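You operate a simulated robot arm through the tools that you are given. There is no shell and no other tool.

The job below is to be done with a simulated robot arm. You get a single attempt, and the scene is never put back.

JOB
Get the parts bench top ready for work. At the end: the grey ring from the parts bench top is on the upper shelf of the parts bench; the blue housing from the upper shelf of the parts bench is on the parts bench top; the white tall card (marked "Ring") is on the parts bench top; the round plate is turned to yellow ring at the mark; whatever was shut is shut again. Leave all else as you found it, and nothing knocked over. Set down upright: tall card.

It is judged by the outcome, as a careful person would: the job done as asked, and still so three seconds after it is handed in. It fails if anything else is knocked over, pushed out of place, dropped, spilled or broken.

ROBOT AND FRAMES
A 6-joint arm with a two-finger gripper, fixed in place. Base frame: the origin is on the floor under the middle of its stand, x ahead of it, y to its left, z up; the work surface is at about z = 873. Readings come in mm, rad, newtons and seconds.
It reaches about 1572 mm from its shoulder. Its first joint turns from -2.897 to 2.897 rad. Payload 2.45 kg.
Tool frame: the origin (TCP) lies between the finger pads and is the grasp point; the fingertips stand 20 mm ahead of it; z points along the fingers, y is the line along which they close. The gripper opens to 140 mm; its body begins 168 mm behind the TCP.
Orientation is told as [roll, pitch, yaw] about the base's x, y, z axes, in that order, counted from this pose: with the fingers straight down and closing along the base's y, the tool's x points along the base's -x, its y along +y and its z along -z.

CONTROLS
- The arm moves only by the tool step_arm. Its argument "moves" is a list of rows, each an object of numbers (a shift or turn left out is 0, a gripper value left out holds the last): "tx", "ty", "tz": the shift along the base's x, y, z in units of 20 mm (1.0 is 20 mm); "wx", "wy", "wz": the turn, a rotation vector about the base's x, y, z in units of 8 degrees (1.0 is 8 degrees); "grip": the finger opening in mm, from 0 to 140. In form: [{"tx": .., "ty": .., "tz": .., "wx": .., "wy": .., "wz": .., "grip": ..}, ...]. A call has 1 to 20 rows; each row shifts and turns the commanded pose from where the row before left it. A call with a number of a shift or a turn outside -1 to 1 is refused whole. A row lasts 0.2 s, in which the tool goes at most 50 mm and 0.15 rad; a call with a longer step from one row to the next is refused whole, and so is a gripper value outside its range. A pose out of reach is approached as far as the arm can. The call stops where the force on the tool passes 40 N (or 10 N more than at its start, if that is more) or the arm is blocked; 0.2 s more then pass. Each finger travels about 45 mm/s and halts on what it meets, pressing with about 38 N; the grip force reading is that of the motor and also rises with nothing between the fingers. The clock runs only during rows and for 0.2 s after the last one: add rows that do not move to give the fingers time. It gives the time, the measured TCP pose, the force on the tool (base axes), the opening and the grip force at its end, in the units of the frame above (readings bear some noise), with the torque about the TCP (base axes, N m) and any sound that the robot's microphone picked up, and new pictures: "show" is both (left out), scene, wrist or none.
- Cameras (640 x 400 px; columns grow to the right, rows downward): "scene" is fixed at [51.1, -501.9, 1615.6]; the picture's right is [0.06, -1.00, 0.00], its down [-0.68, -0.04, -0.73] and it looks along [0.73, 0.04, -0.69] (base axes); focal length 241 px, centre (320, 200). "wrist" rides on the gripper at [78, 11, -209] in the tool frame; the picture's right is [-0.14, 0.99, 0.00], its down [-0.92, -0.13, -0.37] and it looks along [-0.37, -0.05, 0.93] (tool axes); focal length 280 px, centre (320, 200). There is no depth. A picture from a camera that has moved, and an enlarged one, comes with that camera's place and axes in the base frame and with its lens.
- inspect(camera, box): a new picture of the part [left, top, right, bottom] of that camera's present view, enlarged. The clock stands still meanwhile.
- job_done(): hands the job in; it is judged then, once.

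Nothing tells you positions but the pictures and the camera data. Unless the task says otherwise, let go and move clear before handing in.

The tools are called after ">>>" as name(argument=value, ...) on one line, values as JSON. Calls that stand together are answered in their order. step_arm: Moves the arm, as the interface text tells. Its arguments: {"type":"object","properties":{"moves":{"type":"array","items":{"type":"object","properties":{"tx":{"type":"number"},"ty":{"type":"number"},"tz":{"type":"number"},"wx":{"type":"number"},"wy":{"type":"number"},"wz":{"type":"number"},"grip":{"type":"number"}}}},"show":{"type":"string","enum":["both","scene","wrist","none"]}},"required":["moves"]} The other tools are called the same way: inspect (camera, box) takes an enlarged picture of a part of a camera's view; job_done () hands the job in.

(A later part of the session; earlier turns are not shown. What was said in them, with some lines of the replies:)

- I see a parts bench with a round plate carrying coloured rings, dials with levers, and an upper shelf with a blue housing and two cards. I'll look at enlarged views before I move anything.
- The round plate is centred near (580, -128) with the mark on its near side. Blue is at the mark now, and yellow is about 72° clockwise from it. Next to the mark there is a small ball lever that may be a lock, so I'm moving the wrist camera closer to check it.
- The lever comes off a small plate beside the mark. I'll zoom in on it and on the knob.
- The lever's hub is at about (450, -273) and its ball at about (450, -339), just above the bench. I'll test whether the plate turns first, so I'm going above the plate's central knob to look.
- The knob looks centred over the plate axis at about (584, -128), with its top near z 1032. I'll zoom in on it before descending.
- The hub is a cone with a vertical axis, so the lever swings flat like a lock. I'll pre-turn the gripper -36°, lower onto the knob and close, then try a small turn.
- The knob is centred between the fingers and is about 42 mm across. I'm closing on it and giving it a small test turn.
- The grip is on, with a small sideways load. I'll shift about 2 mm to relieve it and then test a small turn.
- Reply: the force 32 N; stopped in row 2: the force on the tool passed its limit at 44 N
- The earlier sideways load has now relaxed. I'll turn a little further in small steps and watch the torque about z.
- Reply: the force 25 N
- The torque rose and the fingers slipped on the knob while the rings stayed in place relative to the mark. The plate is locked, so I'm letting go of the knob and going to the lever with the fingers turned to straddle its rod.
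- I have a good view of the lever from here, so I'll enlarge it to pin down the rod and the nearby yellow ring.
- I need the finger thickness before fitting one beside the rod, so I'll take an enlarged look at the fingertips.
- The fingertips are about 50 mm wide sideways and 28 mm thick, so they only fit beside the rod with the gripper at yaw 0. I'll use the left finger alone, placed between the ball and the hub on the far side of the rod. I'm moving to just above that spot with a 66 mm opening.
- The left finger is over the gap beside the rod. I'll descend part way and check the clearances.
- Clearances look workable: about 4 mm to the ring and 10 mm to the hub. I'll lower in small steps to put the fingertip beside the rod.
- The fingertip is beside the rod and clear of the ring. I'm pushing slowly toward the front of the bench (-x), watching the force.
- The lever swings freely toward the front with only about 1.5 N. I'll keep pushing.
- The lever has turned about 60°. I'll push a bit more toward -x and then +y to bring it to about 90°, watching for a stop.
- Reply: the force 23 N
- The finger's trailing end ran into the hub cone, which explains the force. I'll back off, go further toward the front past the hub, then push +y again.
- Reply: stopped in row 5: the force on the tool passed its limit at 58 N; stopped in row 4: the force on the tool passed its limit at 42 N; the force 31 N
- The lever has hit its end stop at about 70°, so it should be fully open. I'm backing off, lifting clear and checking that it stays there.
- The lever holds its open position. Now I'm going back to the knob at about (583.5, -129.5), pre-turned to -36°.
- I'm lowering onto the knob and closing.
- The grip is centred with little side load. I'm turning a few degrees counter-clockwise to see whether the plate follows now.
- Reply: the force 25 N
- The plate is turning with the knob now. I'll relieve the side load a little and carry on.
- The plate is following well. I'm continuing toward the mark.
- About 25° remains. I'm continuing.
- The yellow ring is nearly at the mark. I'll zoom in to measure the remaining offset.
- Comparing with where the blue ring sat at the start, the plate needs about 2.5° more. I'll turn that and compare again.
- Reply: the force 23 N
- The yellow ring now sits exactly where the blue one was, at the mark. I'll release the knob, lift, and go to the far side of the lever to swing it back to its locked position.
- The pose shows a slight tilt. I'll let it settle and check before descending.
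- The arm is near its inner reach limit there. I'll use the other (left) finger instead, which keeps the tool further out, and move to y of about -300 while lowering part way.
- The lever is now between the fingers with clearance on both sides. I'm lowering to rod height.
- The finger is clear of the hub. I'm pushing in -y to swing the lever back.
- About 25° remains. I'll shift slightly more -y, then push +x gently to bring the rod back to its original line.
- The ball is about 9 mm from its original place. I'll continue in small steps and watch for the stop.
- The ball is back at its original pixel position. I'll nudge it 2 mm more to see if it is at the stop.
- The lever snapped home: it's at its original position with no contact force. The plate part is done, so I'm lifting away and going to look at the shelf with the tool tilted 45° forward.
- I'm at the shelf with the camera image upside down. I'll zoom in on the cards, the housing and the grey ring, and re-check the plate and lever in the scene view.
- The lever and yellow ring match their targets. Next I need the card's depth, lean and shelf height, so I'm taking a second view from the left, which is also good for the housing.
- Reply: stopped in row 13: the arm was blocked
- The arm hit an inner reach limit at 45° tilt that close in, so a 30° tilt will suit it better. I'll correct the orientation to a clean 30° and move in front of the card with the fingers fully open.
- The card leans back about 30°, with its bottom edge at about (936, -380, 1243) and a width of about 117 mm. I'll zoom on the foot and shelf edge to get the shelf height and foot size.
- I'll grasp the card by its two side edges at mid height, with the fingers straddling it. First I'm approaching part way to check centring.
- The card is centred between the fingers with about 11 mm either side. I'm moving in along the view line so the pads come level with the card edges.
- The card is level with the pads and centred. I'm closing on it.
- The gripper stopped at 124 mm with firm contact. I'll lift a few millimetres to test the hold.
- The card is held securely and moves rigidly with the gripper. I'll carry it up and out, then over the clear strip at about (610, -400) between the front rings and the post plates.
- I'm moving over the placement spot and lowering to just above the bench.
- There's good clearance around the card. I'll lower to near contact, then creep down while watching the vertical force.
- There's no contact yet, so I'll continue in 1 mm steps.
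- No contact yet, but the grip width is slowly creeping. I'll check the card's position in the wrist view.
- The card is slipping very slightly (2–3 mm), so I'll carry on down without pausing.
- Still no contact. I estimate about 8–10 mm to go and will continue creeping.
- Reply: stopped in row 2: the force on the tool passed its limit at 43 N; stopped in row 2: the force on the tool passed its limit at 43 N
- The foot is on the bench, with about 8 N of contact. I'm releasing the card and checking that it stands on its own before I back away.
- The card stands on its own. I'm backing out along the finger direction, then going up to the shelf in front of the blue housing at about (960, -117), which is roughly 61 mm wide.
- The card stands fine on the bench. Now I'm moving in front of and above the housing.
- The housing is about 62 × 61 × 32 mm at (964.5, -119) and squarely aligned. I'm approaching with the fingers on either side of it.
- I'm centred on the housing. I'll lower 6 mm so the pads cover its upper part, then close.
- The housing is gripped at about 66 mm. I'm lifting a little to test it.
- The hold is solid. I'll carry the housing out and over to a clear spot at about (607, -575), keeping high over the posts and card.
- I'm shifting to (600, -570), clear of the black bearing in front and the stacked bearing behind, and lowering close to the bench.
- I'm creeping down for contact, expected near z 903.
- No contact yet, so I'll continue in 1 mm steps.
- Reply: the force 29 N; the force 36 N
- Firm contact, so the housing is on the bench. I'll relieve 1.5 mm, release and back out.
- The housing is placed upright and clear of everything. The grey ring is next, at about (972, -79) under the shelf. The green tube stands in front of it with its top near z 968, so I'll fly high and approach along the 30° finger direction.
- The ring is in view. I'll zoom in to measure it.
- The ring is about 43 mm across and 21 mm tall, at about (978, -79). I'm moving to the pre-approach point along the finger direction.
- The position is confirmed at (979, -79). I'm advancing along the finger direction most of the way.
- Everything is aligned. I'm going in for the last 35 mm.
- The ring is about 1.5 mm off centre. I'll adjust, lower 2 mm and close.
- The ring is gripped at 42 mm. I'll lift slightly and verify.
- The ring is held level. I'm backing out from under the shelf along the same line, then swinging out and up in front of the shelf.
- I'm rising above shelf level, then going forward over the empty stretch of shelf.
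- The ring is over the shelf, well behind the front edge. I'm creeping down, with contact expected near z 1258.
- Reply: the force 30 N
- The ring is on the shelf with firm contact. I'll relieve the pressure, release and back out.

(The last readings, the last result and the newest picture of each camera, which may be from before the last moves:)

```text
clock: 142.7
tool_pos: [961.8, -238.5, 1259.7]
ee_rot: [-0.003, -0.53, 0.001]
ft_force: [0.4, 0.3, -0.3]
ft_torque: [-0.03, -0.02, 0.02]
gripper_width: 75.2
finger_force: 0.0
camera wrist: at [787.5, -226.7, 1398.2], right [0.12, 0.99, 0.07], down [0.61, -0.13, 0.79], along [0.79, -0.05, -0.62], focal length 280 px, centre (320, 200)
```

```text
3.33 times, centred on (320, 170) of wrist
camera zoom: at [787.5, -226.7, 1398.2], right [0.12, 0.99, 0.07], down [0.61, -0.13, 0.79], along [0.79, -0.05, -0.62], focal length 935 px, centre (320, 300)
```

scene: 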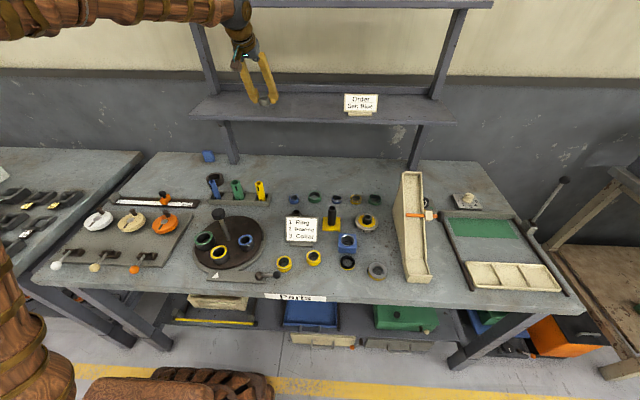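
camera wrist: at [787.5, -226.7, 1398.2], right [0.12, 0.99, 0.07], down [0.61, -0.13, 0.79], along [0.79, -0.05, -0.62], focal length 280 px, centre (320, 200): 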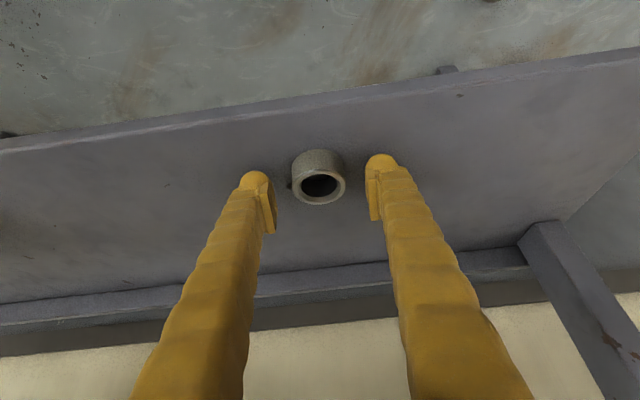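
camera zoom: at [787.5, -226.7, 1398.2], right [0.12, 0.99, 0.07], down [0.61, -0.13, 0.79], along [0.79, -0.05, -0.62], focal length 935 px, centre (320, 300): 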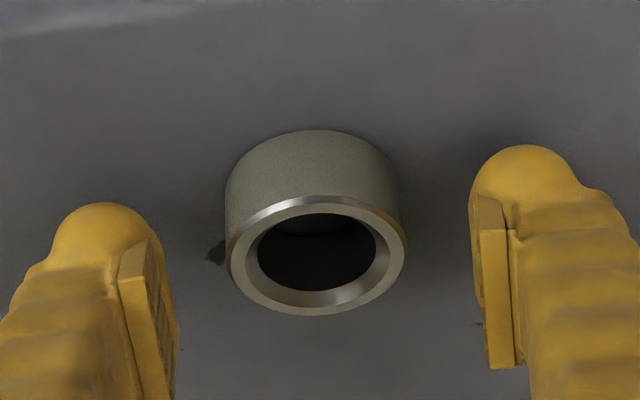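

The ring sits flat on the shelf. I'm backing away to a clear position for a final check.

>>> step_arm(moves=[{"tx": -0.3, "tz": 0.5}, {"tx": -0.45, "tz": 0.78}, {"tx": -0.5, "tz": 0.86}, {"tx": -0.5, "tz": 0.86}, {"tx": -0.5, "tz": 0.8}, {"tx": -0.8, "tz": 0.4}, {"tx": -0.8, "tz": 0.3}, {"tx": -0.8}, {"tx": -0.8}, {"tx": -0.8, "ty": -0.3}, {"tx": -0.5, "ty": -0.5}, {}])

>>> inspect(camera="scene", box=[180, 60, 420, 180])

>>> inspect(camera="scene", box=[160, 160, 420, 310])

>>> inspect(camera="scene", box=[20, 140, 280, 300])

>>> inspect(camera="scene", box=[360, 160, 640, 320])

```text
clock: 145.3
tool_pos: [826.7, -254.3, 1348.3]
ee_rot: [-0.004, -0.533, 0.002]
ft_force: [0.4, -0.5, 0.2]
ft_torque: [0.0, 0.03, -0.01]
gripper_width: 74.9
finger_force: 0.2
camera wrist: at [652.3, -243.3, 1488.2], right [0.12, 0.99, 0.07], down [0.61, -0.13, 0.79], along [0.79, -0.05, -0.61], focal length 280 px, centre (320, 200)
```

scene: 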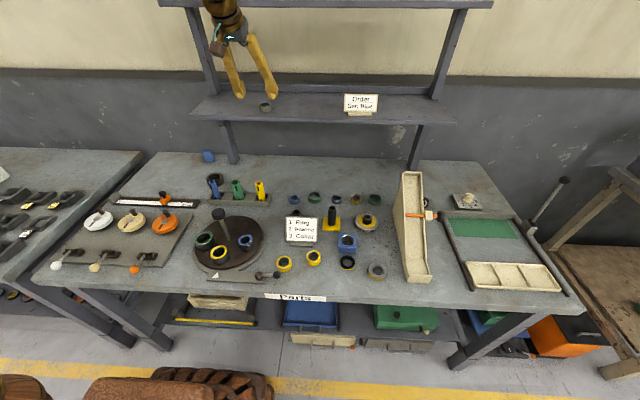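
wrist: 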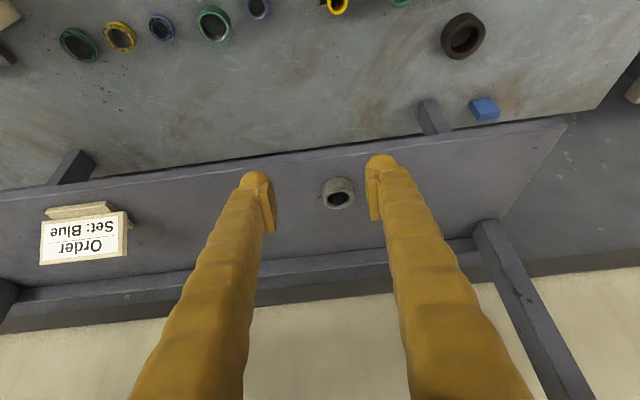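

```text
2.67 times, centred on (300, 120) of scene
camera zoom: at [51.1, -501.9, 1615.6], right [0.06, -1.0, 0.0], down [-0.68, -0.04, -0.73], along [0.73, 0.04, -0.69], focal length 643 px, centre (373, 413)
```

zoom: 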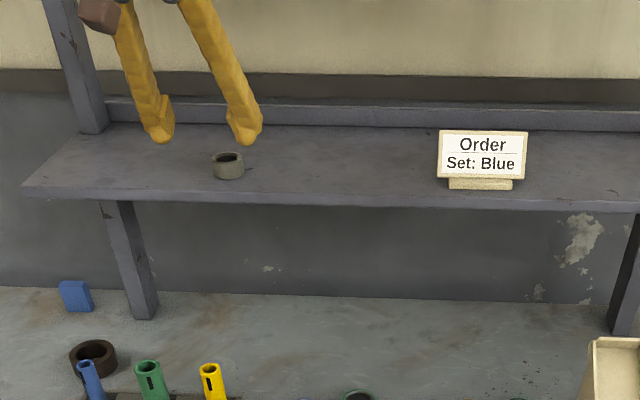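

```text
2.46 times, centred on (290, 235) of scene
camera zoom: at [51.1, -501.9, 1615.6], right [0.06, -1.0, 0.0], down [-0.68, -0.04, -0.73], along [0.73, 0.04, -0.69], focal length 593 px, centre (394, 114)
```

zoom: 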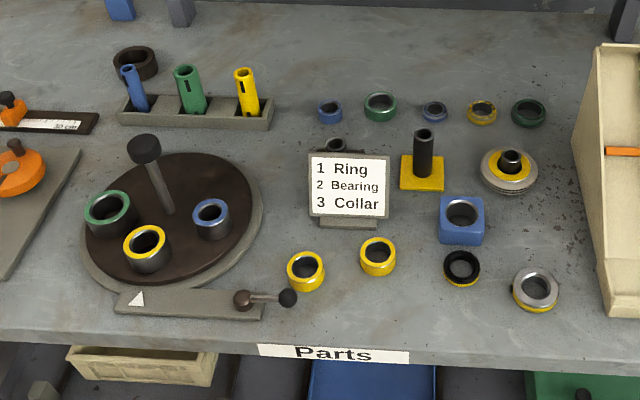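

```text
2.46 times, centred on (150, 220) of scene
camera zoom: at [51.1, -501.9, 1615.6], right [0.06, -1.0, 0.0], down [-0.68, -0.04, -0.73], along [0.73, 0.04, -0.69], focal length 593 px, centre (738, 151)
```

zoom: 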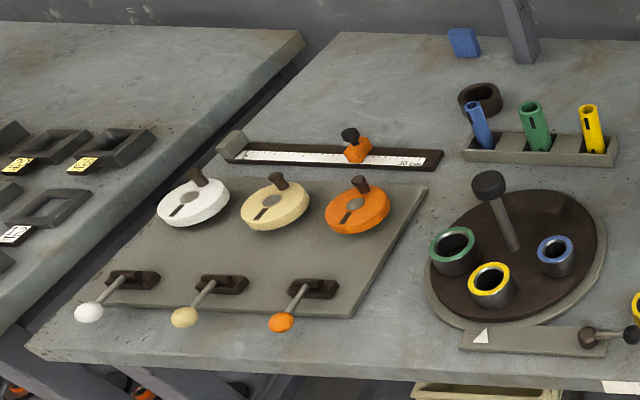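

```text
2.29 times, centred on (500, 240) of scene
camera zoom: at [51.1, -501.9, 1615.6], right [0.06, -1.0, 0.0], down [-0.68, -0.04, -0.73], along [0.73, 0.04, -0.69], focal length 551 px, centre (-91, 109)
```

zoom: 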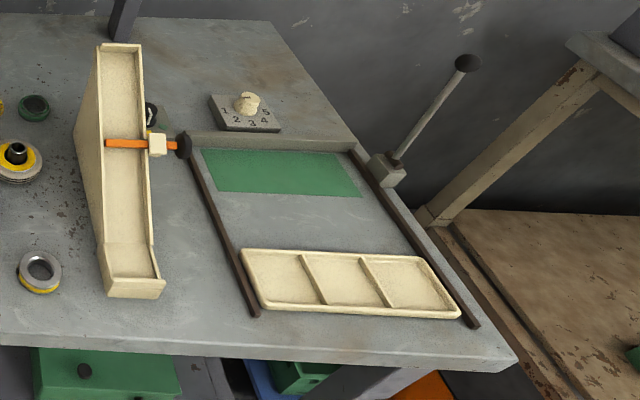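

Everything checks out:
- **Grey ring:** flat on the upper shelf.
- **Blue housing:** on the bench top.
- **"Ring" card:** standing upright on the bench top.
- **Round plate:** yellow ring at the mark, and the locking lever is back in its shut position.
- **Everything else:** where it was at the start.

The gripper is empty and clear, so I'm handing the job in.

>>> job_done()

```text
The job is handed in.
```

I've handed the job in. In my last check before that, everything you asked for was in place:

- **Grey ring:** it sits flat on the upper shelf. I took this to be the small plain grey ring behind the coloured tubes.
- **Blue housing:** it is on the bench top, in the clear space behind the black bearing.
- **"Ring" card:** it stands upright on its foot on the bench top, just behind the two yellow rings.
- **Round plate:** the yellow ring is at the mark, where the blue one was. The plate was locked, so I swung its lever open to turn it and then back to its original position.

Nothing else had visibly moved or been knocked over. The gripper is empty and clear of the bench and shelf.
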